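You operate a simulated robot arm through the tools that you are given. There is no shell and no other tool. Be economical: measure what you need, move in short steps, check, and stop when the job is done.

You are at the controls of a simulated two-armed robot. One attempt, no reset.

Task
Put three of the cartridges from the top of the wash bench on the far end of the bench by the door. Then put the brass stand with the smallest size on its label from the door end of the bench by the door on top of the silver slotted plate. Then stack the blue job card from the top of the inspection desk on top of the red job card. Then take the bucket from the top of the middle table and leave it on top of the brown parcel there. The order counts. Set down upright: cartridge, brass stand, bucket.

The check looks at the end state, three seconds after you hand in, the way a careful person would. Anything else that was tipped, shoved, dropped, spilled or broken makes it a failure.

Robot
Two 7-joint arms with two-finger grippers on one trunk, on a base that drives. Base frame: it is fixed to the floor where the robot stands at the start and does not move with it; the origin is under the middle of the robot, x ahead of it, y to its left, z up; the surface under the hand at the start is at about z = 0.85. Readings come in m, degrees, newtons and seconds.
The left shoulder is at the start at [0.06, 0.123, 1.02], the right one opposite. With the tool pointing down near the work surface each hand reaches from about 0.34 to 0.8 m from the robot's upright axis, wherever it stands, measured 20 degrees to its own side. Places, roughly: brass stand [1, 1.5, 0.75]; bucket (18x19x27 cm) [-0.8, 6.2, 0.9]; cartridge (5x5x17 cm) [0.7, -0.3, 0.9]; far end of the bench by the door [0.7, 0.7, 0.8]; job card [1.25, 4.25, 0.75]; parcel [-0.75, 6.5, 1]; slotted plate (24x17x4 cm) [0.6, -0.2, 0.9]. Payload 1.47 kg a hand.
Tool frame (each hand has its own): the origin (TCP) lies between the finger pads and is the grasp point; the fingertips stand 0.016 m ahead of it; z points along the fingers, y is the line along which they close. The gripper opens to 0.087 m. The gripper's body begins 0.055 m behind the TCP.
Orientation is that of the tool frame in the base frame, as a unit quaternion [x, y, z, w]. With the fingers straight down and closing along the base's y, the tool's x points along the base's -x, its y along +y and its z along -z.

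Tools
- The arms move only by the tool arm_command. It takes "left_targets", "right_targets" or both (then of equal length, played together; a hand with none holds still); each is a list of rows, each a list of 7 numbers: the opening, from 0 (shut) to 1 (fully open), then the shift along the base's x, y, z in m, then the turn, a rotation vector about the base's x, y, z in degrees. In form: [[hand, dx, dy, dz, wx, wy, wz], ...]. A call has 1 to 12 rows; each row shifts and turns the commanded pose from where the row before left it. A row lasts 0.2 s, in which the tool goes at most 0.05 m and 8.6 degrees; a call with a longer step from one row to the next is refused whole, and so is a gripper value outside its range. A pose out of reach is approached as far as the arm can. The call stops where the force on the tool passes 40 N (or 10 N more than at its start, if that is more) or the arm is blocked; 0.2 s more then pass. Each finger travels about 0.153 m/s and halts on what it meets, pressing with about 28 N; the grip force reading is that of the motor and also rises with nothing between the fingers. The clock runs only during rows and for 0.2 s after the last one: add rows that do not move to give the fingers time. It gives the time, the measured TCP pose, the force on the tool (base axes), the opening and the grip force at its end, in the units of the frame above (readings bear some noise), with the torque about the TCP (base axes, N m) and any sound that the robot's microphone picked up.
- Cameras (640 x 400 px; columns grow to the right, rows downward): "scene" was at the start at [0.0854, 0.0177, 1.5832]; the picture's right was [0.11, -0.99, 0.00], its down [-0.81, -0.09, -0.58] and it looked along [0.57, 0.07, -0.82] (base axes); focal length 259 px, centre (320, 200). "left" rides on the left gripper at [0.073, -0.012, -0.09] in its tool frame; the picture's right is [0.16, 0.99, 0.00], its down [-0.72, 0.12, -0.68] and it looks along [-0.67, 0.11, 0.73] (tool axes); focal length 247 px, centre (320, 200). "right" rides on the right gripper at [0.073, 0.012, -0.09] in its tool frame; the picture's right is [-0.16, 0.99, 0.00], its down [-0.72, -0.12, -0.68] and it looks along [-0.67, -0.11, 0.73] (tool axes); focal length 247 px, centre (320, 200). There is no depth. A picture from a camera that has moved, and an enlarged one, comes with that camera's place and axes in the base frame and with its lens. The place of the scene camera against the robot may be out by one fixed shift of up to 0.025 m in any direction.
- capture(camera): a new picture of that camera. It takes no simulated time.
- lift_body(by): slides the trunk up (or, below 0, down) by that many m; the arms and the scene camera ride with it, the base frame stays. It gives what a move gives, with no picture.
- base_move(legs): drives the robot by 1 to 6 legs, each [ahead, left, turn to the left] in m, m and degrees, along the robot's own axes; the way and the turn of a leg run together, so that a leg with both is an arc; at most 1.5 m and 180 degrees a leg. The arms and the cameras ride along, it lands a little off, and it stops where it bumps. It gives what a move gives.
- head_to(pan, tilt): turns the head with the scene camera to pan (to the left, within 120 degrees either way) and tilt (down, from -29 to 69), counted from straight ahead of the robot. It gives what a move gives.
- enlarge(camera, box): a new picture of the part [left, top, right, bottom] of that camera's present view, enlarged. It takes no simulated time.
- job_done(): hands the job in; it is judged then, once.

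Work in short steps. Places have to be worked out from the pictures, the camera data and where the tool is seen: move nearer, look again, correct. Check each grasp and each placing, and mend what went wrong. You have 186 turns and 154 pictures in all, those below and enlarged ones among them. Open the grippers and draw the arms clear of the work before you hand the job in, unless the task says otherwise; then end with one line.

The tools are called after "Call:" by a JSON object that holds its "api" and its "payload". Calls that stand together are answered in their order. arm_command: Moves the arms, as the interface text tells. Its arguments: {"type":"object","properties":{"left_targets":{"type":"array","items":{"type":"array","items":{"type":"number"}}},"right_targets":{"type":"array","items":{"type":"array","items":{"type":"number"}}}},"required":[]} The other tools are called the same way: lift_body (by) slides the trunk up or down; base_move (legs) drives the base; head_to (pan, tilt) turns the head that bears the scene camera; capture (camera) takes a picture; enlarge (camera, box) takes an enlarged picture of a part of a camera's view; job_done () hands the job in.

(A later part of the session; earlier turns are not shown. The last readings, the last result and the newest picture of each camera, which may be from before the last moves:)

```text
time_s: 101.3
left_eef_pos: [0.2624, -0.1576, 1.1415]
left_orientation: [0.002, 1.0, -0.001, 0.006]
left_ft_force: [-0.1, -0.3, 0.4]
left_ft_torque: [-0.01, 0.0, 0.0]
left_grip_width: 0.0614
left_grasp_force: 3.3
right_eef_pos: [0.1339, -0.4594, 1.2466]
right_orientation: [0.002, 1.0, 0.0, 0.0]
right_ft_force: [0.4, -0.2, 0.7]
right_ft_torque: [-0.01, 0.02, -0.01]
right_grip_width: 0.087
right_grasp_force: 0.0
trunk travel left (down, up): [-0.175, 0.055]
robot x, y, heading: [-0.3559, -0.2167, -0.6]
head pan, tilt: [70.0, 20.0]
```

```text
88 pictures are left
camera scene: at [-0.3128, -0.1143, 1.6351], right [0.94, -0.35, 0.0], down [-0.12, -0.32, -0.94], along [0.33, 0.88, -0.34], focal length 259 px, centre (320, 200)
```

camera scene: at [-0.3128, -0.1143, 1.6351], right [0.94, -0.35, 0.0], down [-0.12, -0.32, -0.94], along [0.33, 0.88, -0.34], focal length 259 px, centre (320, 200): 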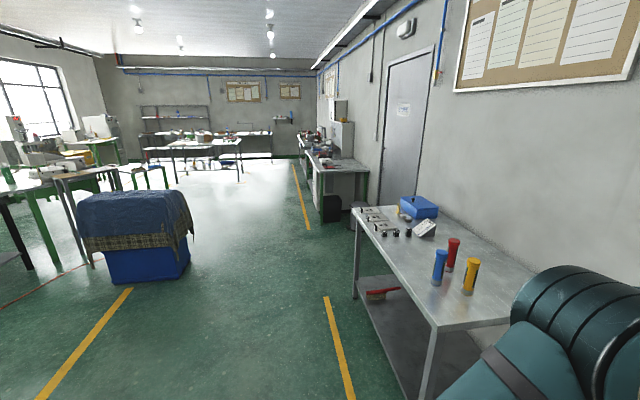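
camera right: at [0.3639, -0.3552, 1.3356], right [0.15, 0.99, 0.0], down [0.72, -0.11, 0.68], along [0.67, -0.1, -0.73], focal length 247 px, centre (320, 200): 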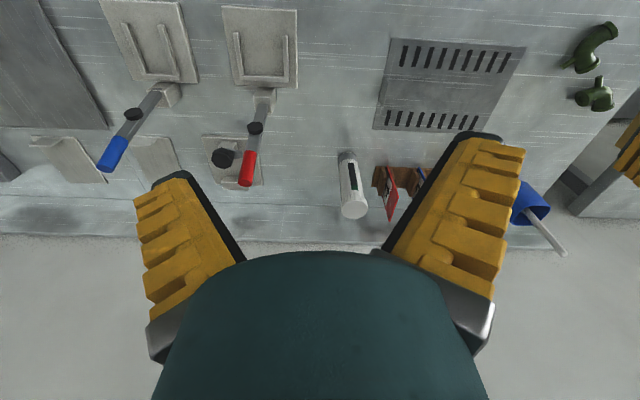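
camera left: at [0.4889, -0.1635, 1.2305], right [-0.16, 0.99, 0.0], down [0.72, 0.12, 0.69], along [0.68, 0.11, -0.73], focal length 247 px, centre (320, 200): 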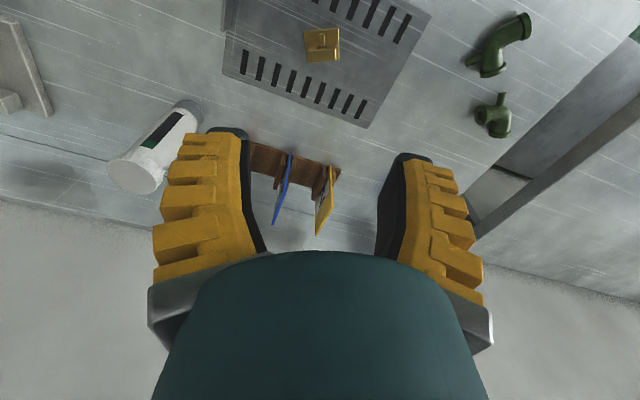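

Path along the aisle is clear. Retract the arms (smaller steps) and strafe left along the aisle to y≈4.1.

Call:
{"api": "arm_command", "payload": {"left_targets": [[1, -0.03, 0.025, 0.02, 0, 0, 0], [1, -0.03, 0.025, 0.02, 0, 0, 0], [1, -0.03, 0.025, 0.02, 0, 0, 0], [1, -0.03, 0.025, 0, 0, 0, 0], [1, 0, 0, 0, 0, 0, 0]]}}

Call:
{"api": "base_move", "payload": {"legs": [[0, 1.5, 0], [0, 1.5, 0], [0, 1.3, 0], [0, 0, -11.5]]}}

Call:
{"api": "head_to", "payload": {"pan": 0, "tilt": 30}}

Call:
{"api": "capture", "payload": {"camera": "scene"}}

```text
time_s: 102.5
left_eef_pos: [0.1417, -0.0598, 1.1994]
left_orientation: [0.003, 1.0, 0.0, 0.006]
left_ft_force: [-0.1, 0.3, -0.3]
left_ft_torque: [0.01, 0.0, -0.03]
left_grip_width: 0.0867
left_grasp_force: 0.0
right_eef_pos: [0.1351, -0.4589, 1.2451]
right_orientation: [0.002, 1.0, 0.0, 0.0]
right_ft_force: [-0.6, -0.5, 0.4]
right_ft_torque: [0.01, 0.01, 0.0]
right_grip_width: 0.0871
right_grasp_force: 0.0
trunk travel left (down, up): [-0.175, 0.055]
robot x, y, heading: [-0.3554, -0.2105, -0.5]
head pan, tilt: [70.0, 20.0]
```

```text
time_s: 140.7
left_eef_pos: [0.1623, 4.1447, 1.2007]
left_orientation: [0.102, 0.995, -0.001, 0.006]
left_ft_force: [0.1, 0.3, 0.2]
left_ft_torque: [0.01, -0.04, -0.05]
left_grip_width: 0.0872
left_grasp_force: 0.1
right_eef_pos: [0.0735, 3.7532, 1.2457]
right_orientation: [0.101, 0.995, 0.0, 0.0]
right_ft_force: [-0.5, 0.1, -0.3]
right_ft_torque: [0.01, 0.01, 0.04]
right_grip_width: 0.0868
right_grasp_force: 0.1
trunk travel left (down, up): [-0.175, 0.055]
robot x, y, heading: [-0.3596, 4.0954, -11.5]
head pan, tilt: [70.0, 20.0]
```

```text
time_s: 142.1
left_eef_pos: [0.1615, 4.1466, 1.1998]
left_orientation: [0.102, 0.995, -0.002, 0.007]
left_ft_force: [0.2, 0.5, 0.4]
left_ft_torque: [-0.01, 0.01, 0.01]
left_grip_width: 0.087
left_grasp_force: 0.1
right_eef_pos: [0.0753, 3.7531, 1.2452]
right_orientation: [0.102, 0.995, 0.0, 0.001]
right_ft_force: [0.2, 0.3, 0.5]
right_ft_torque: [-0.01, 0.05, 0.01]
right_grip_width: 0.0869
right_grasp_force: 0.1
trunk travel left (down, up): [-0.175, 0.055]
robot x, y, heading: [-0.3604, 4.0944, -11.8]
head pan, tilt: [0.0, 30.0]
```

```text
87 pictures are left
camera scene: at [-0.2572, 4.0846, 1.6191], right [-0.2, -0.98, 0.0], down [-0.49, 0.1, -0.87], along [0.85, -0.18, -0.5], focal length 259 px, centre (320, 200)
```

scene: 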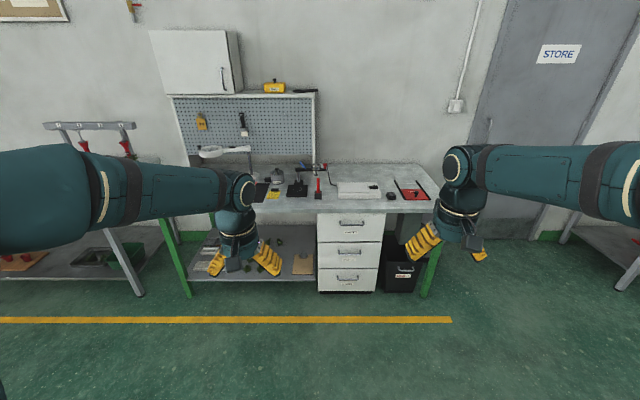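

Desk in view, parallel to the robot. Enlarge the desktop.

Call:
{"api": "enlarge", "payload": {"camera": "scene", "box": [160, 130, 440, 220]}}

```text
2.29 times, centred on (300, 175) of scene
camera zoom: at [-0.2572, 4.0846, 1.6191], right [-0.2, -0.98, 0.0], down [-0.49, 0.1, -0.87], along [0.85, -0.18, -0.5], focal length 593 px, centre (366, 257)
```

zoom: 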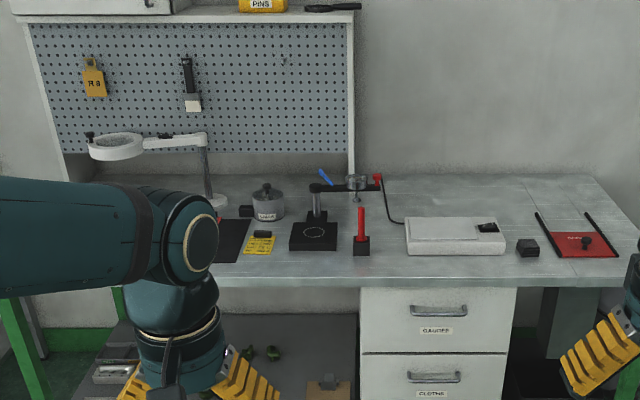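

Drive forward 0.95 m and raise the head tilt to look down at the desk.

Call:
{"api": "base_move", "payload": {"legs": [[0.95, 0, 0]]}}

Call:
{"api": "head_to", "payload": {"pan": 0, "tilt": 45}}

Call:
{"api": "capture", "payload": {"camera": "scene"}}

Call:
{"api": "capture", "payload": {"camera": "left"}}

Call:
{"api": "capture", "payload": {"camera": "right"}}

```text
time_s: 147.0
left_eef_pos: [1.0736, 3.9528, 1.1995]
left_orientation: [0.104, 0.995, -0.001, 0.006]
left_ft_force: [0.8, 0.2, 0.2]
left_ft_torque: [-0.01, -0.01, 0.02]
left_grip_width: 0.0871
left_grasp_force: 0.2
right_eef_pos: [0.9858, 3.5621, 1.245]
right_orientation: [0.104, 0.995, -0.001, 0.0]
right_ft_force: [0.1, 0.6, -0.2]
right_ft_torque: [0.01, 0.03, 0.03]
right_grip_width: 0.0869
right_grasp_force: 0.0
trunk travel left (down, up): [-0.175, 0.055]
robot x, y, heading: [0.5565, 3.9023, -12.0]
head pan, tilt: [0.0, 30.0]
```

```text
time_s: 147.8
left_eef_pos: [1.0726, 3.9532, 1.2]
left_orientation: [0.104, 0.995, -0.001, 0.006]
left_ft_force: [0.9, -0.3, 0.5]
left_ft_torque: [0.02, 0.01, 0.01]
left_grip_width: 0.0871
left_grasp_force: 0.1
right_eef_pos: [0.9862, 3.5619, 1.2462]
right_orientation: [0.104, 0.995, 0.0, 0.0]
right_ft_force: [-0.9, -0.1, 0.3]
right_ft_torque: [0.02, -0.01, -0.04]
right_grip_width: 0.0868
right_grasp_force: 0.1
trunk travel left (down, up): [-0.175, 0.055]
robot x, y, heading: [0.5518, 3.9051, -12.0]
head pan, tilt: [0.0, 45.0]
```

```text
85 pictures are left
camera scene: at [0.6454, 3.8954, 1.5965], right [-0.21, -0.98, 0.0], down [-0.69, 0.15, -0.71], along [0.69, -0.15, -0.71], focal length 259 px, centre (320, 200)
```

scene: 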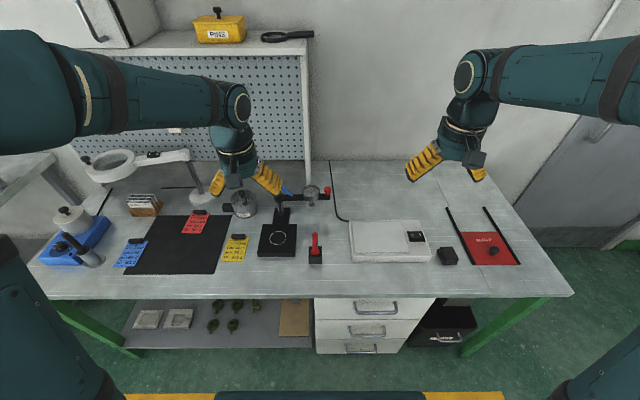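

```text
84 pictures are left
camera left: at [0.998, 3.9582, 1.2894], right [0.05, 1.0, 0.0], down [0.72, -0.03, 0.69], along [0.69, -0.04, -0.72], focal length 247 px, centre (320, 200)
```

left: 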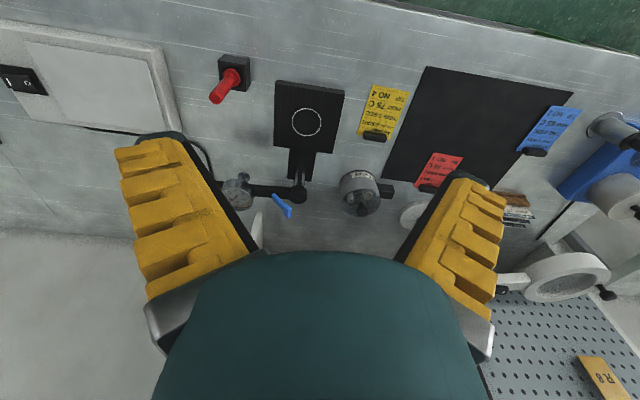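

```text
83 pictures are left
camera right: at [0.9169, 3.5882, 1.3353], right [0.36, 0.93, 0.0], down [0.68, -0.26, 0.68], along [0.64, -0.24, -0.73], focal length 247 px, centre (320, 200)
```

right: 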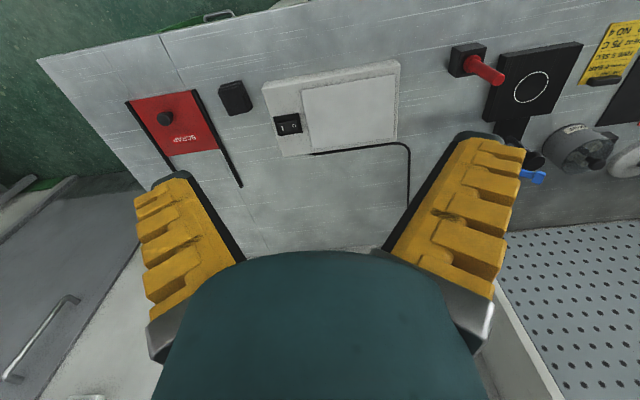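

Job cards (yellow, red, blue) each have a black block. Enlarge both views for measurement.

Call:
{"api": "enlarge", "payload": {"camera": "scene", "box": [90, 180, 270, 290]}}

Call:
{"api": "enlarge", "payload": {"camera": "left", "box": [340, 50, 600, 220]}}

```text
3.56 times, centred on (180, 235) of scene
camera zoom: at [0.6454, 3.8954, 1.5965], right [-0.21, -0.98, 0.0], down [-0.69, 0.15, -0.71], along [0.69, -0.15, -0.71], focal length 922 px, centre (818, 76)
```

zoom: 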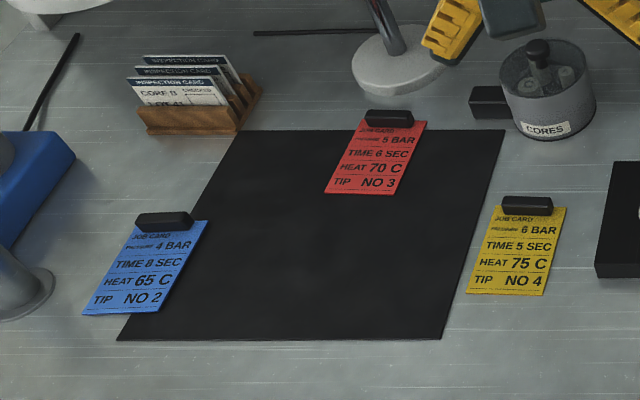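

```text
2.35 times, centred on (470, 135) of left
camera zoom: at [0.998, 3.9582, 1.2894], right [0.05, 1.0, 0.0], down [0.72, -0.03, 0.69], along [0.69, -0.04, -0.72], focal length 581 px, centre (-33, 353)
```

zoom: 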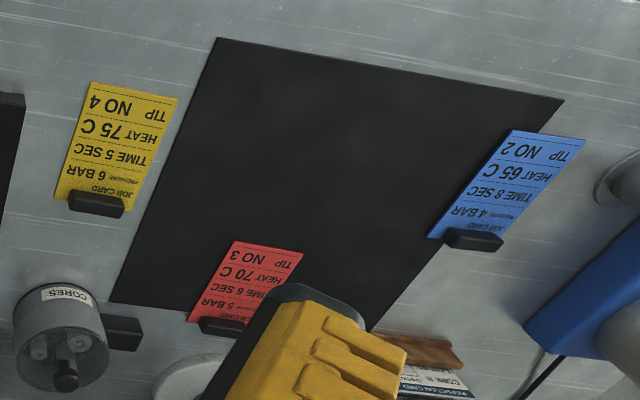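

Blue clip ≈(1.32,4.42), red clip ≈(1.42,4.21); a magnifier lamp stands behind. I strafe left 0.5 and ahead 0.07 to bring both within the left hand's reach.

Call:
{"api": "base_move", "payload": {"legs": [[0, 0.5, 0], [0.07, 0, 0]]}}

Call:
{"api": "capture", "payload": {"camera": "scene"}}

Call:
{"api": "capture", "payload": {"camera": "left"}}

Call:
{"api": "capture", "payload": {"camera": "right"}}

```text
time_s: 153.3
left_eef_pos: [1.2463, 4.4301, 1.1993]
left_orientation: [0.106, 0.994, -0.002, 0.004]
left_ft_force: [0.7, 0.1, -0.4]
left_ft_torque: [0.03, 0.04, 0.05]
left_grip_width: 0.0867
left_grasp_force: 0.1
right_eef_pos: [1.1578, 4.0395, 1.2439]
right_orientation: [0.104, 0.995, 0.0, -0.001]
right_ft_force: [0.6, 0.4, -0.7]
right_ft_torque: [-0.02, 0.03, 0.0]
right_grip_width: 0.0866
right_grasp_force: 0.1
trunk travel left (down, up): [-0.175, 0.055]
robot x, y, heading: [0.7274, 4.3809, -12.0]
head pan, tilt: [0.0, 45.0]
```

```text
80 pictures are left
camera scene: at [0.8196, 4.3734, 1.5964], right [-0.21, -0.98, 0.0], down [-0.69, 0.15, -0.71], along [0.69, -0.15, -0.71], focal length 259 px, centre (320, 200)
```

scene: 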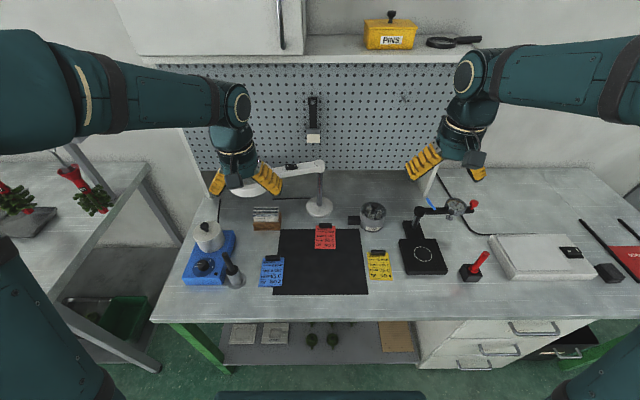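

```text
79 pictures are left
camera left: at [1.172, 4.4349, 1.2888], right [0.05, 1.0, 0.0], down [0.72, -0.04, 0.69], along [0.69, -0.04, -0.73], focal length 247 px, centre (320, 200)
```

left: 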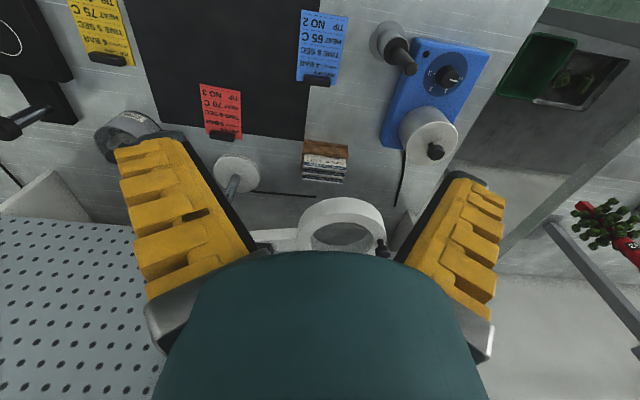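

```text
78 pictures are left
camera right: at [1.0896, 4.0653, 1.3346], right [0.36, 0.93, 0.0], down [0.68, -0.27, 0.68], along [0.63, -0.25, -0.73], focal length 247 px, centre (320, 200)
```

right: 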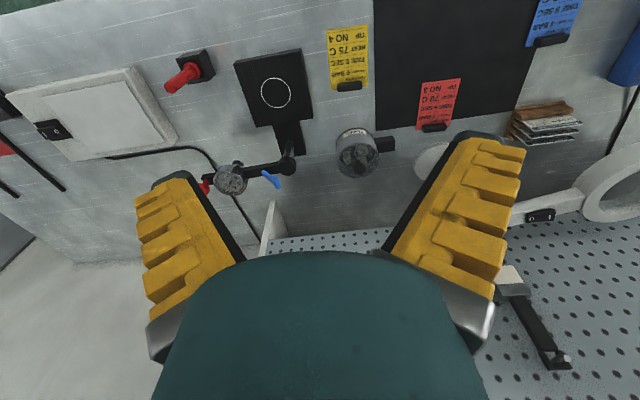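

Triangulated: blue clip ≈(1.327,4.422,0.80), red clip ≈(1.434,4.216,0.79); lamp ring ≈(1.5,4.45,1.01), clear. Move the left hand over the blue clip at z≈0.95.

Call:
{"api": "arm_command", "payload": {"left_targets": [[1, 0.02, -0.002, -0.04, 0, 0, 0], [1, 0.02, -0.002, -0.04, 0, 0, 0], [1, 0.02, -0.002, -0.04, 0, 0, 0], [1, 0.02, -0.002, -0.04, 0, 0, 0], [1, 0, 0, -0.04, 0, 0, 0], [1, 0, 0, -0.04, 0, 0, 0], [1, 0, 0, 0, 0, 0, 0]]}}

Call:
{"api": "capture", "payload": {"camera": "left"}}

Call:
{"api": "capture", "payload": {"camera": "scene"}}

```text
time_s: 154.9
left_eef_pos: [1.327, 4.4246, 0.9594]
left_orientation: [0.107, 0.994, -0.001, 0.006]
left_ft_force: [0.1, 0.0, 0.2]
left_ft_torque: [0.01, -0.01, 0.01]
left_grip_width: 0.087
left_grasp_force: 0.1
right_eef_pos: [1.1547, 4.0402, 1.2456]
right_orientation: [0.106, 0.994, 0.0, 0.0]
right_ft_force: [0.1, 0.5, 0.0]
right_ft_torque: [0.0, -0.01, 0.02]
right_grip_width: 0.0874
right_grasp_force: 0.1
trunk travel left (down, up): [-0.175, 0.055]
robot x, y, heading: [0.7236, 4.3859, -12.2]
head pan, tilt: [0.0, 45.0]
```

```text
77 pictures are left
camera left: at [1.2514, 4.4292, 1.0487], right [0.05, 1.0, 0.0], down [0.72, -0.04, 0.69], along [0.69, -0.04, -0.72], focal length 247 px, centre (320, 200)
```

left: 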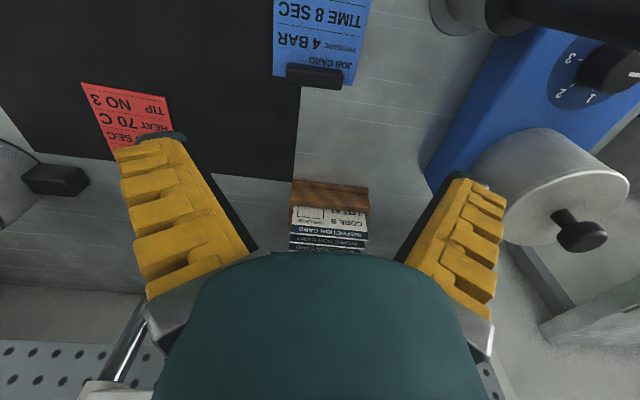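

```text
76 pictures are left
camera scene: at [0.8169, 4.3739, 1.5966], right [-0.21, -0.98, 0.0], down [-0.69, 0.15, -0.71], along [0.69, -0.15, -0.71], focal length 259 px, centre (320, 200)
```

scene: 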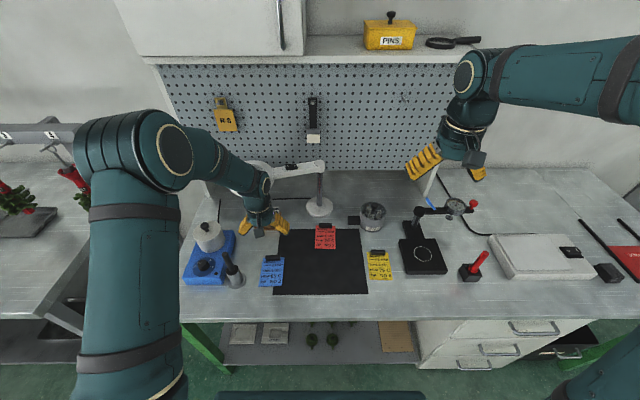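

Clip centred at (1.329,4.419), 53 mm wide, aligned. Descend to just above the card, then tiny steps to feel contact.

Call:
{"api": "arm_command", "payload": {"left_targets": [[1, 0.001, -0.005, -0.04, 0, 0, 0], [1, 0, 0, -0.04, 0, 0, 0], [1, 0, 0, -0.035, 0, 0, 0], [1, 0, 0, -0.02, 0, 0, 0], [1, 0, 0, -0.01, 0, 0, 0], [1, 0, 0, 0, 0, 0, 0]]}}

Call:
{"api": "capture", "payload": {"camera": "left"}}

```text
time_s: 156.3
left_eef_pos: [1.3272, 4.4167, 0.8156]
left_orientation: [0.105, 0.994, -0.002, 0.006]
left_ft_force: [0.7, -0.7, 0.3]
left_ft_torque: [-0.02, -0.02, -0.01]
left_grip_width: 0.087
left_grasp_force: 0.0
right_eef_pos: [1.1557, 4.0384, 1.2451]
right_orientation: [0.106, 0.994, -0.001, -0.001]
right_ft_force: [-0.6, -0.7, -0.5]
right_ft_torque: [0.0, 0.01, -0.03]
right_grip_width: 0.0871
right_grasp_force: 0.1
trunk travel left (down, up): [-0.175, 0.055]
robot x, y, heading: [0.7219, 4.3817, -12.2]
head pan, tilt: [0.0, 45.0]
```

```text
75 pictures are left
camera left: at [1.2522, 4.4221, 0.904], right [0.05, 1.0, 0.0], down [0.72, -0.04, 0.69], along [0.69, -0.04, -0.72], focal length 247 px, centre (320, 200)
```

left: 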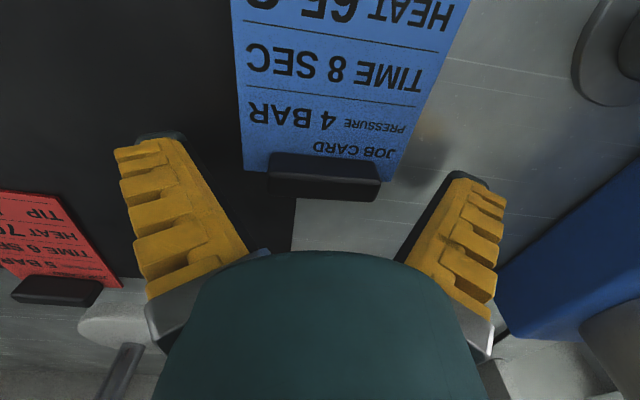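

Fingers straddle the clip. Step down in 2-3 mm increments to find the card surface.

Call:
{"api": "arm_command", "payload": {"left_targets": [[1, 0, 0.002, -0.003, 0, 0, 0], [1, 0, 0, -0.003, 0, 0, 0], [1, 0, 0, -0.002, 0, 0, 0], [1, 0, 0, -0.002, 0, 0, 0], [1, 0, 0, 0, 0, 0, 0]]}}

Call:
{"api": "capture", "payload": {"camera": "left"}}

```text
time_s: 157.5
left_eef_pos: [1.3266, 4.4192, 0.8059]
left_orientation: [0.106, 0.994, -0.002, 0.007]
left_ft_force: [-0.8, 3.6, 11.4]
left_ft_torque: [-0.69, 0.24, -0.06]
left_grip_width: 0.0868
left_grasp_force: 0.0
right_eef_pos: [1.1554, 4.0392, 1.2461]
right_orientation: [0.105, 0.994, -0.001, 0.001]
right_ft_force: [0.1, -0.4, 0.5]
right_ft_torque: [0.0, -0.03, -0.02]
right_grip_width: 0.087
right_grasp_force: 0.1
trunk travel left (down, up): [-0.175, 0.055]
robot x, y, heading: [0.7247, 4.3814, -12.2]
head pan, tilt: [0.0, 45.0]
```

```text
74 pictures are left
camera left: at [1.2517, 4.4242, 0.895], right [0.05, 1.0, 0.0], down [0.72, -0.03, 0.69], along [0.69, -0.04, -0.72], focal length 247 px, centre (320, 200)
```

left: 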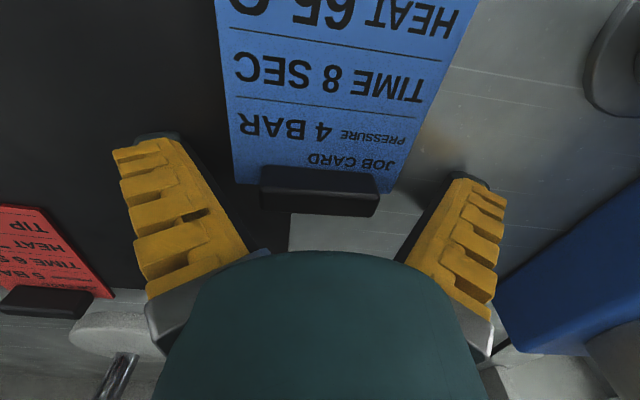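

Contact with the mat/desk at tip z≈0.79. Raise 4 mm so the fingers slide over the sheet, and close on the clip.

Call:
{"api": "arm_command", "payload": {"left_targets": [[1, 0, 0, 0.004, 0, 0, 0], [0.8, 0, 0, 0, 0, 0, 0], [0.6, 0, 0, 0, 0, 0, 0], [0.45, 0, 0, 0, 0, 0, 0], [0.45, 0, 0, 0, 0, 0, 0], [0.45, 0, 0, 0, 0, 0, 0]]}}

Call:
{"api": "capture", "payload": {"camera": "left"}}

```text
time_s: 158.9
left_eef_pos: [1.326, 4.4164, 0.8102]
left_orientation: [0.106, 0.994, -0.001, 0.008]
left_ft_force: [-5.1, -16.9, 20.4]
left_ft_torque: [-1.17, 0.37, 0.0]
left_grip_width: 0.072
left_grasp_force: 27.9
right_eef_pos: [1.1535, 4.0373, 1.2454]
right_orientation: [0.105, 0.994, 0.0, 0.001]
right_ft_force: [0.0, 0.8, 0.1]
right_ft_torque: [0.01, 0.02, -0.01]
right_grip_width: 0.0868
right_grasp_force: 0.1
trunk travel left (down, up): [-0.175, 0.055]
robot x, y, heading: [0.7257, 4.3815, -12.2]
head pan, tilt: [0.0, 45.0]
```

```text
73 pictures are left
camera left: at [1.2507, 4.4218, 0.8996], right [0.05, 1.0, 0.0], down [0.72, -0.04, 0.69], along [0.69, -0.04, -0.72], focal length 247 px, centre (320, 200)
```

left: 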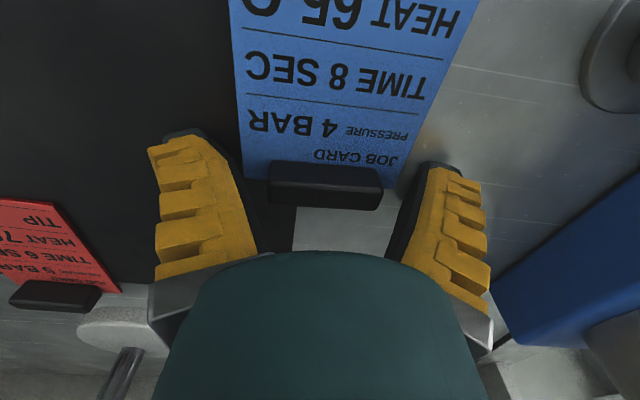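

It stopped at 72 mm – fingers caught on the sheet's edges. Open, rise 7 mm, close again.

Call:
{"api": "arm_command", "payload": {"left_targets": [[0.95, 0, 0, 0, 0, 0, 0], [1, 0, 0, 0.004, 0, 0, 0], [1, 0, 0, 0.003, 0, 0, 0], [0.8, 0, 0, 0, 0, 0, 0], [0.6, 0, 0, 0, 0, 0, 0], [0.45, 0, 0, 0, 0, 0, 0], [0.45, 0, 0, 0, 0, 0, 0]]}}

Call:
{"api": "capture", "payload": {"camera": "left"}}

```text
time_s: 160.5
left_eef_pos: [1.326, 4.4196, 0.8192]
left_orientation: [0.106, 0.994, -0.002, 0.008]
left_ft_force: [1.2, -1.6, 20.5]
left_ft_torque: [-0.22, 0.26, 0.06]
left_grip_width: 0.0507
left_grasp_force: 28.0
right_eef_pos: [1.1548, 4.0384, 1.2473]
right_orientation: [0.106, 0.994, 0.0, 0.001]
right_ft_force: [-0.7, -0.1, -0.1]
right_ft_torque: [0.02, -0.01, 0.01]
right_grip_width: 0.0868
right_grasp_force: 0.1
trunk travel left (down, up): [-0.175, 0.055]
robot x, y, heading: [0.7213, 4.3835, -12.1]
head pan, tilt: [0.0, 45.0]
```

```text
72 pictures are left
camera left: at [1.2513, 4.4235, 0.9072], right [0.05, 1.0, 0.0], down [0.72, -0.03, 0.69], along [0.69, -0.04, -0.72], focal length 247 px, centre (320, 200)
```

left: 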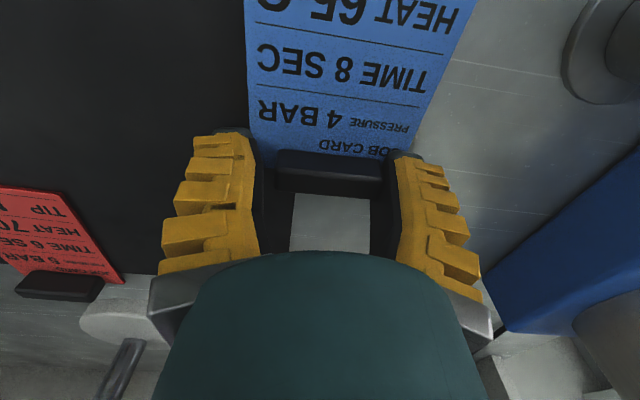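

Clip is gripped (51 mm). Lift slowly and check.

Call:
{"api": "arm_command", "payload": {"left_targets": [[0.45, 0, 0, 0.005, 0, 0, 0], [0.45, 0, 0, 0.015, 0, 0, 0], [0.45, 0, 0, 0.02, 0, 0, 0], [0.45, 0, 0, 0.02, 0, 0, 0], [0.45, 0, 0, 0.02, 0, 0, 0], [0.45, 0, 0, 0, 0, 0, 0]]}}

Call:
{"api": "capture", "payload": {"camera": "left"}}

Call:
{"api": "capture", "payload": {"camera": "scene"}}

```text
time_s: 161.9
left_eef_pos: [1.326, 4.418, 0.8949]
left_orientation: [0.106, 0.994, -0.002, 0.006]
left_ft_force: [0.3, 1.0, -0.5]
left_ft_torque: [0.02, 0.03, 0.01]
left_grip_width: 0.0453
left_grasp_force: 27.9
right_eef_pos: [1.1569, 4.0385, 1.2461]
right_orientation: [0.106, 0.994, 0.001, -0.001]
right_ft_force: [-1.3, -0.1, 0.1]
right_ft_torque: [-0.01, -0.01, -0.06]
right_grip_width: 0.0869
right_grasp_force: 0.1
trunk travel left (down, up): [-0.175, 0.055]
robot x, y, heading: [0.7257, 4.3808, -12.1]
head pan, tilt: [0.0, 45.0]
```

```text
71 pictures are left
camera left: at [1.2507, 4.4242, 0.9847], right [0.05, 1.0, 0.0], down [0.72, -0.04, 0.69], along [0.69, -0.04, -0.73], focal length 247 px, centre (320, 200)
```

left: 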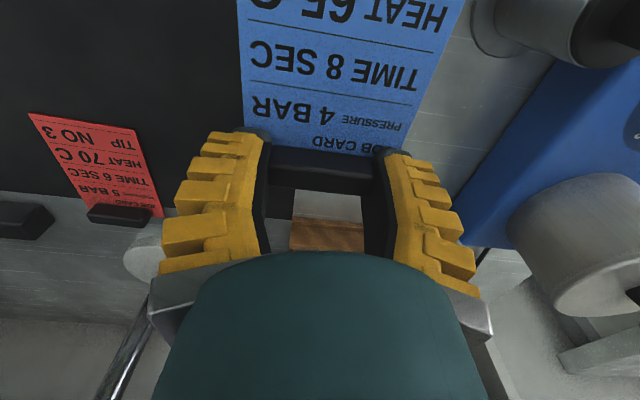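

```text
70 pictures are left
camera scene: at [0.8182, 4.3737, 1.5964], right [-0.21, -0.98, 0.0], down [-0.69, 0.15, -0.71], along [0.69, -0.15, -0.71], focal length 259 px, centre (320, 200)
```

scene: 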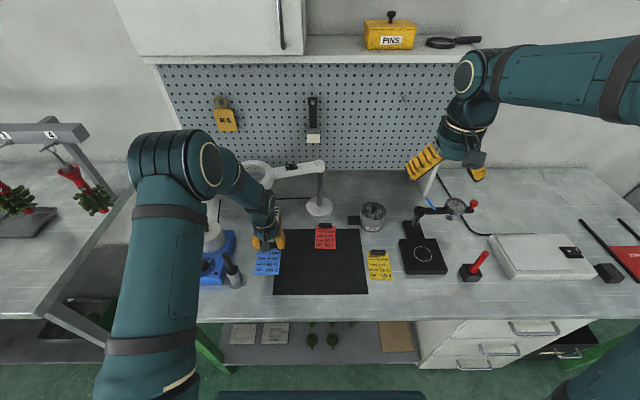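

The card is lifted flat. Move toward a spot above the red card (clip goal ≈(1.405,4.222)), then check with the other cameras.

Call:
{"api": "arm_command", "payload": {"left_targets": [[0.45, 0.013, -0.0327, 0.01, 0, 0, 0], [0.45, 0.013, -0.0327, 0.01, 0, 0, 0], [0.45, 0.013, -0.0327, 0, 0, 0, 0], [0.45, 0.013, -0.0327, 0, 0, 0, 0], [0.45, 0.013, -0.0327, 0, 0, 0, 0], [0.45, 0.014, -0.0327, 0, 0, 0, 0], [0.45, 0, 0, 0, 0, 0, 0]]}}

Call:
{"api": "capture", "payload": {"camera": "left"}}

Call:
{"api": "capture", "payload": {"camera": "right"}}

Call:
{"api": "enlarge", "payload": {"camera": "scene", "box": [240, 150, 400, 260]}}

```text
time_s: 163.5
left_eef_pos: [1.405, 4.225, 0.9144]
left_orientation: [0.105, 0.994, -0.001, 0.005]
left_ft_force: [-0.4, 0.0, -0.3]
left_ft_torque: [0.0, 0.0, 0.01]
left_grip_width: 0.0456
left_grasp_force: 28.2
right_eef_pos: [1.1556, 4.0386, 1.2458]
right_orientation: [0.106, 0.994, 0.0, 0.0]
right_ft_force: [-1.2, -0.2, 0.1]
right_ft_torque: [-0.01, -0.02, 0.0]
right_grip_width: 0.087
right_grasp_force: 0.1
trunk travel left (down, up): [-0.175, 0.055]
robot x, y, heading: [0.7233, 4.3795, -12.1]
head pan, tilt: [0.0, 45.0]
```

```text
69 pictures are left
camera left: at [1.3297, 4.2296, 1.0034], right [0.05, 1.0, 0.0], down [0.72, -0.03, 0.69], along [0.69, -0.04, -0.72], focal length 247 px, centre (320, 200)
```

left: 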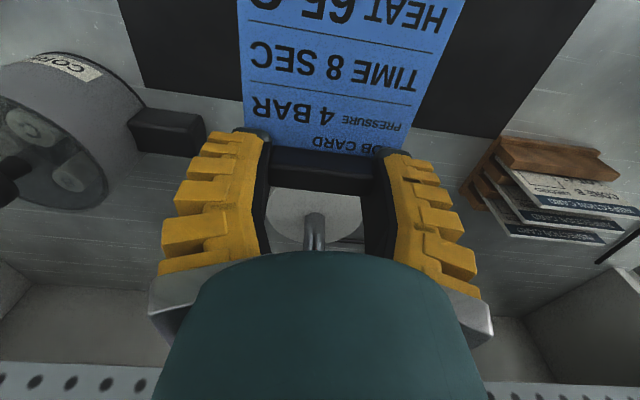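

```text
68 pictures are left
camera right: at [1.0879, 4.0662, 1.3354], right [0.36, 0.93, 0.0], down [0.68, -0.26, 0.68], along [0.63, -0.25, -0.73], focal length 247 px, centre (320, 200)
```

right: 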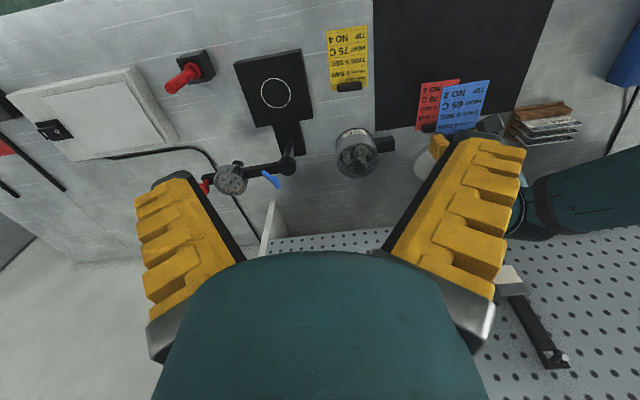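

```text
3.64 times, centred on (320, 205) of scene
camera zoom: at [0.8175, 4.3744, 1.5965], right [-0.21, -0.98, 0.0], down [-0.69, 0.15, -0.71], along [0.69, -0.15, -0.71], focal length 943 px, centre (320, 182)
```

zoom: 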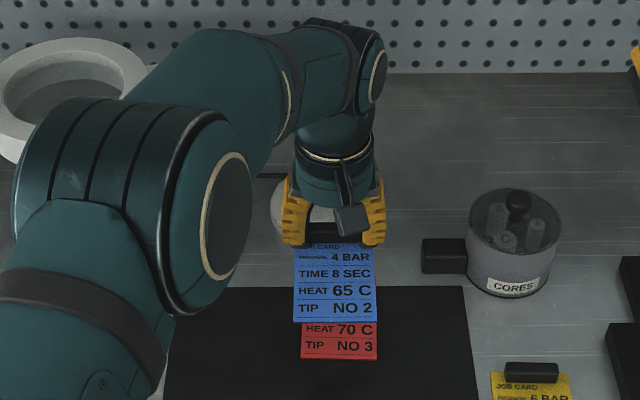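

Blue is ~7 mm left and ~20 mm toward me of red; shift slightly right and nearer so the clips don't overlap, then lower.

Call:
{"api": "arm_command", "payload": {"left_targets": [[0.45, -0.007, -0.0047, 0, 0, 0, 0], [0.45, 0, 0, -0.03, 0, 0, 0], [0.45, 0, 0, -0.03, 0, 0, 0], [0.45, 0, 0, -0.015, 0, 0, 0], [0.45, 0, 0, 0, 0, 0, 0]]}}

Call:
{"api": "enlarge", "payload": {"camera": "scene", "box": [280, 180, 380, 260]}}

Call:
{"api": "enlarge", "payload": {"camera": "right", "box": [380, 50, 540, 170]}}

```text
time_s: 164.7
left_eef_pos: [1.399, 4.219, 0.8397]
left_orientation: [0.105, 0.994, -0.002, 0.005]
left_ft_force: [0.0, -0.1, -0.3]
left_ft_torque: [0.02, -0.03, -0.01]
left_grip_width: 0.046
left_grasp_force: 28.2
right_eef_pos: [1.1562, 4.0391, 1.2457]
right_orientation: [0.105, 0.994, 0.0, 0.0]
right_ft_force: [1.2, 0.8, -0.1]
right_ft_torque: [-0.02, 0.0, 0.01]
right_grip_width: 0.0869
right_grasp_force: 0.2
trunk travel left (down, up): [-0.175, 0.055]
robot x, y, heading: [0.724, 4.3839, -12.2]
head pan, tilt: [0.0, 45.0]
```

```text
5.00 times, centred on (330, 220) of scene
camera zoom: at [0.8177, 4.3738, 1.5965], right [-0.21, -0.98, 0.0], down [-0.69, 0.15, -0.71], along [0.69, -0.15, -0.71], focal length 1296 px, centre (270, 100)
```

zoom: 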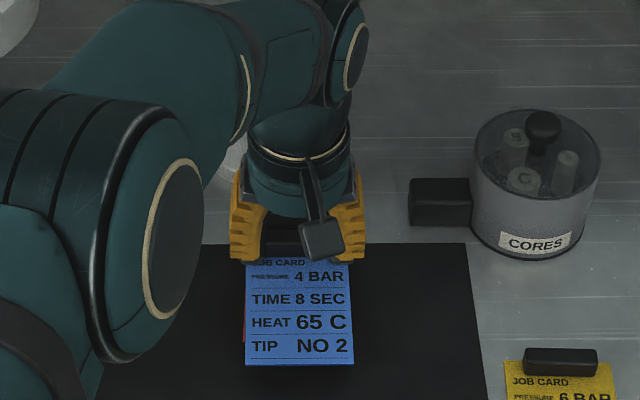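

```text
3.33 times, centred on (460, 110) of right
camera zoom: at [1.0881, 4.0656, 1.3352], right [0.36, 0.93, 0.0], down [0.68, -0.27, 0.68], along [0.63, -0.25, -0.73], focal length 823 px, centre (-147, 500)
```

zoom: 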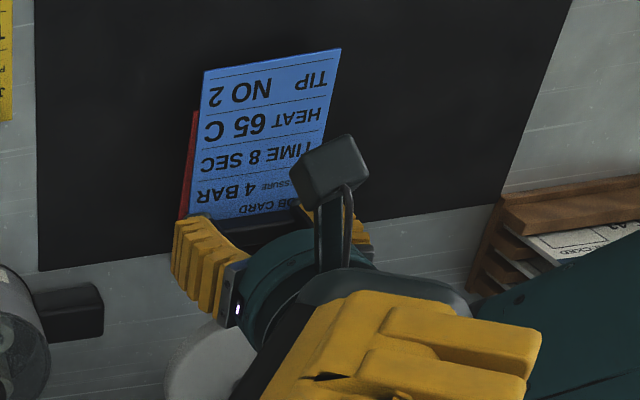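

Well aligned laterally. Continue lowering in 3 mm steps to contact.

Call:
{"api": "arm_command", "payload": {"left_targets": [[0.45, 0, 0, -0.004, 0, 0, 0], [0.45, 0, 0, -0.004, 0, 0, 0], [0.45, 0, 0, -0.003, 0, 0, 0], [0.45, 0, 0, -0.002, 0, 0, 0], [0.45, 0, 0, 0, 0, 0, 0]]}}

Call:
{"api": "enlarge", "payload": {"camera": "right", "box": [380, 50, 540, 170]}}

```text
time_s: 165.9
left_eef_pos: [1.3977, 4.2185, 0.8264]
left_orientation: [0.105, 0.994, -0.002, 0.006]
left_ft_force: [0.1, 0.1, -0.7]
left_ft_torque: [-0.01, -0.01, 0.03]
left_grip_width: 0.0456
left_grasp_force: 27.6
right_eef_pos: [1.1558, 4.0387, 1.2462]
right_orientation: [0.106, 0.994, 0.001, 0.0]
right_ft_force: [-0.1, 0.4, 0.4]
right_ft_torque: [0.01, -0.01, -0.02]
right_grip_width: 0.0874
right_grasp_force: 0.1
trunk travel left (down, up): [-0.175, 0.055]
robot x, y, heading: [0.7245, 4.3823, -12.2]
head pan, tilt: [0.0, 45.0]
```

```text
3.33 times, centred on (460, 110) of right
camera zoom: at [1.0882, 4.0656, 1.3352], right [0.36, 0.93, 0.0], down [0.68, -0.27, 0.68], along [0.63, -0.25, -0.73], focal length 823 px, centre (-147, 500)
```

zoom: 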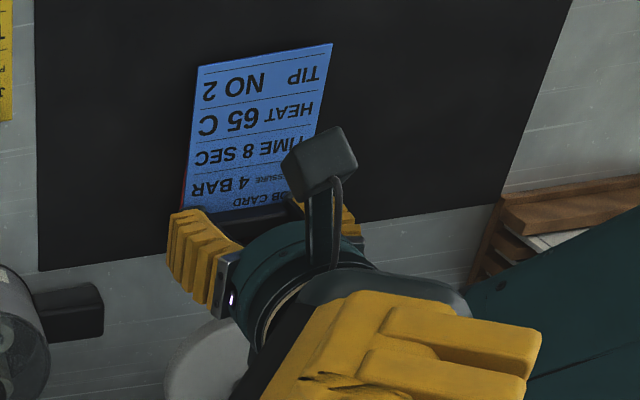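

Still no contact; continue 2 mm at a time.

Call:
{"api": "arm_command", "payload": {"left_targets": [[0.45, 0, 0, -0.002, 0, 0, 0], [0.45, 0, 0, -0.002, 0, 0, 0], [0.45, 0, 0, -0.002, 0, 0, 0], [0.45, 0, 0, 0, 0, 0, 0]]}}

```text
time_s: 166.9
left_eef_pos: [1.3992, 4.2176, 0.8245]
left_orientation: [0.105, 0.994, -0.002, 0.008]
left_ft_force: [0.6, 0.0, 10.1]
left_ft_torque: [0.16, 0.38, -0.01]
left_grip_width: 0.0464
left_grasp_force: 28.3
right_eef_pos: [1.1555, 4.0389, 1.246]
right_orientation: [0.104, 0.995, 0.0, 0.001]
right_ft_force: [-0.2, 0.4, 1.0]
right_ft_torque: [-0.01, 0.0, 0.0]
right_grip_width: 0.0871
right_grasp_force: 0.1
trunk travel left (down, up): [-0.175, 0.055]
robot x, y, heading: [0.7225, 4.3836, -12.3]
head pan, tilt: [0.0, 45.0]
```

Contact at the expected height. Open and rise.

Call:
{"api": "arm_command", "payload": {"left_targets": [[0.55, 0, 0, 0.001, 0, 0, 0], [0.7, 0, 0, 0, 0, 0, 0], [0.85, 0, 0, 0, 0, 0, 0], [0.85, 0, 0, 0, 0, 0, 0], [0.85, 0, 0, 0.015, 0, 0, 0], [0.85, 0, 0, 0.03, 0, 0, 0], [0.85, 0, 0, 0.04, 0, 0, 0], [1, 0, 0, 0.04, 0, 0, 0], [1, 0, 0, 0.04, 0, 0, 0], [1, 0, 0, 0, 0, 0, 0]]}}

Call:
{"api": "capture", "payload": {"camera": "left"}}

Call:
{"api": "enlarge", "payload": {"camera": "scene", "box": [240, 180, 400, 290]}}

```text
time_s: 169.1
left_eef_pos: [1.4003, 4.2176, 0.9881]
left_orientation: [0.105, 0.994, -0.002, 0.007]
left_ft_force: [-0.5, 0.4, -0.5]
left_ft_torque: [-0.02, 0.04, 0.03]
left_grip_width: 0.087
left_grasp_force: 0.1
right_eef_pos: [1.1573, 4.0393, 1.2461]
right_orientation: [0.105, 0.994, 0.001, 0.001]
right_ft_force: [0.5, -0.3, 0.6]
right_ft_torque: [0.02, 0.0, -0.01]
right_grip_width: 0.0872
right_grasp_force: 0.1
trunk travel left (down, up): [-0.175, 0.055]
robot x, y, heading: [0.7203, 4.386, -12.1]
head pan, tilt: [0.0, 45.0]
```

```text
63 pictures are left
camera left: at [1.325, 4.2218, 1.0771], right [0.05, 1.0, 0.0], down [0.72, -0.04, 0.69], along [0.69, -0.04, -0.73], focal length 247 px, centre (320, 200)
```

left: 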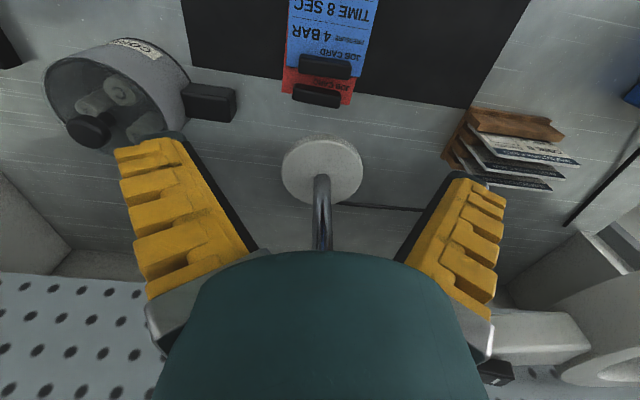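

```text
3.64 times, centred on (320, 235) of scene
camera zoom: at [0.8184, 4.3735, 1.5964], right [-0.21, -0.98, 0.0], down [-0.69, 0.15, -0.71], along [0.69, -0.15, -0.71], focal length 943 px, centre (320, 73)
```

zoom: 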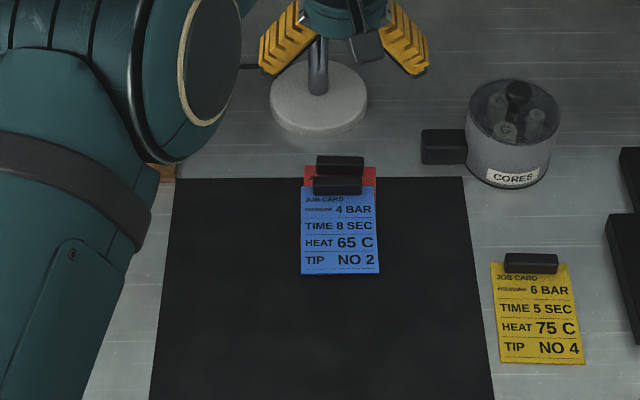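

Blue lies flat on red. Retract the left arm, back off from the desk, turn left and look toward the middle table.

Call:
{"api": "arm_command", "payload": {"left_targets": [[1, -0.035, 0.01, 0.02, 0, 0, 0], [1, -0.035, 0.01, 0.02, 0, 0, 0], [1, -0.035, 0.01, 0.03, 0, 0, 0], [1, -0.035, 0.02, 0.02, 0, 0, 0], [1, -0.035, 0.02, 0.02, 0, 0, 0], [1, -0.035, 0.02, 0.02, 0, 0, 0], [1, 0, 0, 0, 0, 0, 0]]}}

Call:
{"api": "base_move", "payload": {"legs": [[-0.9, 0, 0], [0, 0, 102]]}}

Call:
{"api": "head_to", "payload": {"pan": 0, "tilt": 22}}

Call:
{"api": "capture", "payload": {"camera": "scene"}}

```text
time_s: 170.7
left_eef_pos: [1.1903, 4.3085, 1.116]
left_orientation: [0.106, 0.994, -0.001, 0.005]
left_ft_force: [0.4, -1.0, 0.1]
left_ft_torque: [0.0, 0.04, -0.02]
left_grip_width: 0.0873
left_grasp_force: 0.1
right_eef_pos: [1.1581, 4.0385, 1.2444]
right_orientation: [0.105, 0.994, 0.0, 0.0]
right_ft_force: [0.1, -0.4, 0.0]
right_ft_torque: [0.0, -0.04, -0.02]
right_grip_width: 0.0871
right_grasp_force: 0.1
trunk travel left (down, up): [-0.175, 0.055]
robot x, y, heading: [0.7245, 4.385, -11.9]
head pan, tilt: [0.0, 45.0]
```

```text
time_s: 179.7
left_eef_pos: [-0.1537, 5.0569, 1.1173]
left_orientation: [-0.683, 0.73, 0.004, 0.005]
left_ft_force: [0.4, -0.4, -0.2]
left_ft_torque: [-0.01, -0.01, 0.02]
left_grip_width: 0.0871
left_grasp_force: 0.0
right_eef_pos: [0.119, 5.0625, 1.2453]
right_orientation: [-0.683, 0.731, 0.0, 0.001]
right_ft_force: [0.3, 0.0, -0.2]
right_ft_torque: [0.02, -0.02, 0.0]
right_grip_width: 0.0867
right_grasp_force: 0.0
trunk travel left (down, up): [-0.175, 0.055]
robot x, y, heading: [-0.1591, 4.5891, 86.0]
head pan, tilt: [0.0, 45.0]
```

```text
time_s: 180.6
left_eef_pos: [-0.1527, 5.0571, 1.1166]
left_orientation: [-0.683, 0.731, 0.004, 0.005]
left_ft_force: [-0.2, 0.6, -0.5]
left_ft_torque: [0.02, -0.02, -0.02]
left_grip_width: 0.0868
left_grasp_force: 0.1
right_eef_pos: [0.1183, 5.0629, 1.2451]
right_orientation: [-0.683, 0.731, 0.0, 0.0]
right_ft_force: [0.0, 0.2, 0.4]
right_ft_torque: [0.01, 0.02, -0.02]
right_grip_width: 0.087
right_grasp_force: 0.0
trunk travel left (down, up): [-0.175, 0.055]
robot x, y, heading: [-0.1586, 4.586, 86.3]
head pan, tilt: [0.0, 22.0]
```

```text
61 pictures are left
camera scene: at [-0.1507, 4.698, 1.6318], right [1.0, -0.07, 0.0], down [-0.03, -0.37, -0.93], along [0.06, 0.92, -0.38], focal length 259 px, centre (320, 200)
```

scene: 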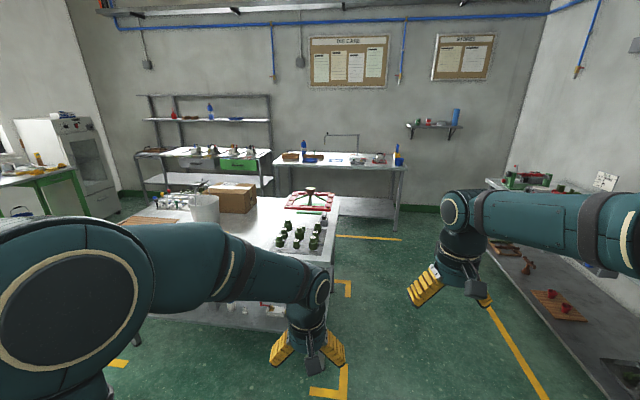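

White bucket and brown parcel are on the middle table. Turn to square up (heading ≈78°), move left and closer.

Call:
{"api": "base_move", "payload": {"legs": [[0, 0, -8.3], [0, 0.82, 0], [0.4, 0, 0]]}}

Call:
{"api": "head_to", "payload": {"pan": 0, "tilt": 35}}

Call:
{"api": "capture", "payload": {"camera": "scene"}}

```text
time_s: 190.8
left_eef_pos: [-0.7852, 5.6113, 1.1177]
left_orientation: [-0.623, 0.782, 0.003, 0.006]
left_ft_force: [0.5, 0.5, -0.4]
left_ft_torque: [-0.02, 0.02, 0.02]
left_grip_width: 0.0871
left_grasp_force: 0.0
right_eef_pos: [-0.517, 5.5736, 1.2454]
right_orientation: [-0.623, 0.783, 0.0, 0.0]
right_ft_force: [0.0, -0.3, -0.1]
right_ft_torque: [-0.01, 0.02, 0.01]
right_grip_width: 0.0871
right_grasp_force: 0.1
trunk travel left (down, up): [-0.175, 0.055]
robot x, y, heading: [-0.871, 5.1455, 77.1]
head pan, tilt: [0.0, 22.0]
```

```text
time_s: 191.6
left_eef_pos: [-0.7859, 5.6099, 1.1162]
left_orientation: [-0.622, 0.783, 0.003, 0.006]
left_ft_force: [0.3, 0.7, 0.4]
left_ft_torque: [0.02, -0.01, 0.01]
left_grip_width: 0.087
left_grasp_force: 0.1
right_eef_pos: [-0.5176, 5.5729, 1.2455]
right_orientation: [-0.622, 0.783, 0.0, 0.0]
right_ft_force: [-0.2, -0.6, -0.4]
right_ft_torque: [0.02, 0.0, -0.01]
right_grip_width: 0.087
right_grasp_force: 0.0
trunk travel left (down, up): [-0.175, 0.055]
robot x, y, heading: [-0.8717, 5.1487, 77.0]
head pan, tilt: [0.0, 35.0]
```

```text
60 pictures are left
camera scene: at [-0.8425, 5.2514, 1.6114], right [0.97, -0.23, 0.0], down [-0.13, -0.56, -0.82], along [0.18, 0.8, -0.57], focal length 259 px, centre (320, 200)
```

scene: 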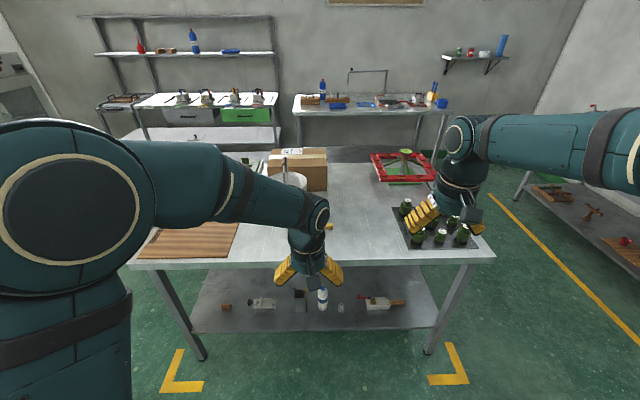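

The left hand hides the bucket; move it aside and look again.

Call:
{"api": "arm_command", "payload": {"left_targets": [[1, -0.045, 0.005, 0.01, 0, 0, 0], [1, -0.045, 0.005, 0.01, 0, 0, 0], [1, -0.045, 0.005, 0.01, 0, 0, 0], [1, -0.045, 0.005, 0.01, 0, 0, 0], [1, -0.045, 0.005, 0.01, 0, 0, 0], [1, -0.02, 0, 0, 0, 0, 0]]}}

Call:
{"api": "capture", "payload": {"camera": "scene"}}

Call:
{"api": "enlarge", "payload": {"camera": "scene", "box": [180, 120, 400, 270]}}

```text
time_s: 192.9
left_eef_pos: [-1.0306, 5.6343, 1.1683]
left_orientation: [-0.622, 0.783, 0.003, 0.005]
left_ft_force: [-0.4, 0.6, -0.9]
left_ft_torque: [0.01, -0.02, 0.0]
left_grip_width: 0.0869
left_grasp_force: 0.0
right_eef_pos: [-0.5161, 5.5723, 1.2467]
right_orientation: [-0.623, 0.783, 0.001, 0.0]
right_ft_force: [-0.2, 0.3, -0.4]
right_ft_torque: [-0.02, 0.03, 0.02]
right_grip_width: 0.0869
right_grasp_force: 0.0
trunk travel left (down, up): [-0.175, 0.055]
robot x, y, heading: [-0.8705, 5.1465, 77.0]
head pan, tilt: [0.0, 35.0]
```

```text
59 pictures are left
camera scene: at [-0.8424, 5.2516, 1.6113], right [0.97, -0.23, 0.0], down [-0.13, -0.56, -0.82], along [0.18, 0.8, -0.57], focal length 259 px, centre (320, 200)
```

scene: 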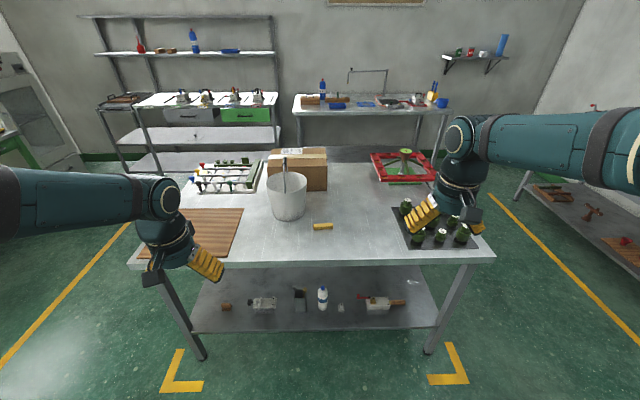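

```text
2.67 times, centred on (290, 195) of scene
camera zoom: at [-0.8424, 5.2516, 1.6113], right [0.97, -0.23, 0.0], down [-0.13, -0.56, -0.82], along [0.18, 0.8, -0.57], focal length 692 px, centre (400, 213)
```

zoom: 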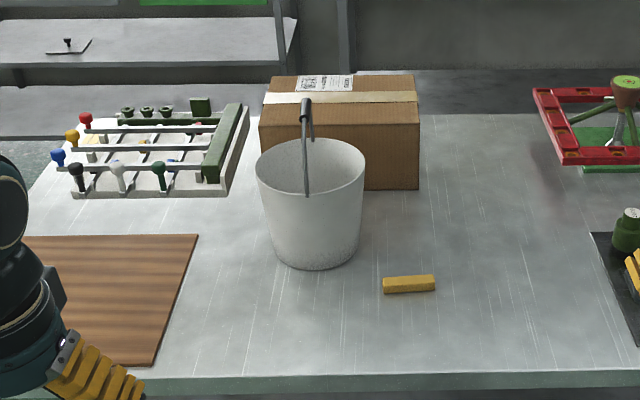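

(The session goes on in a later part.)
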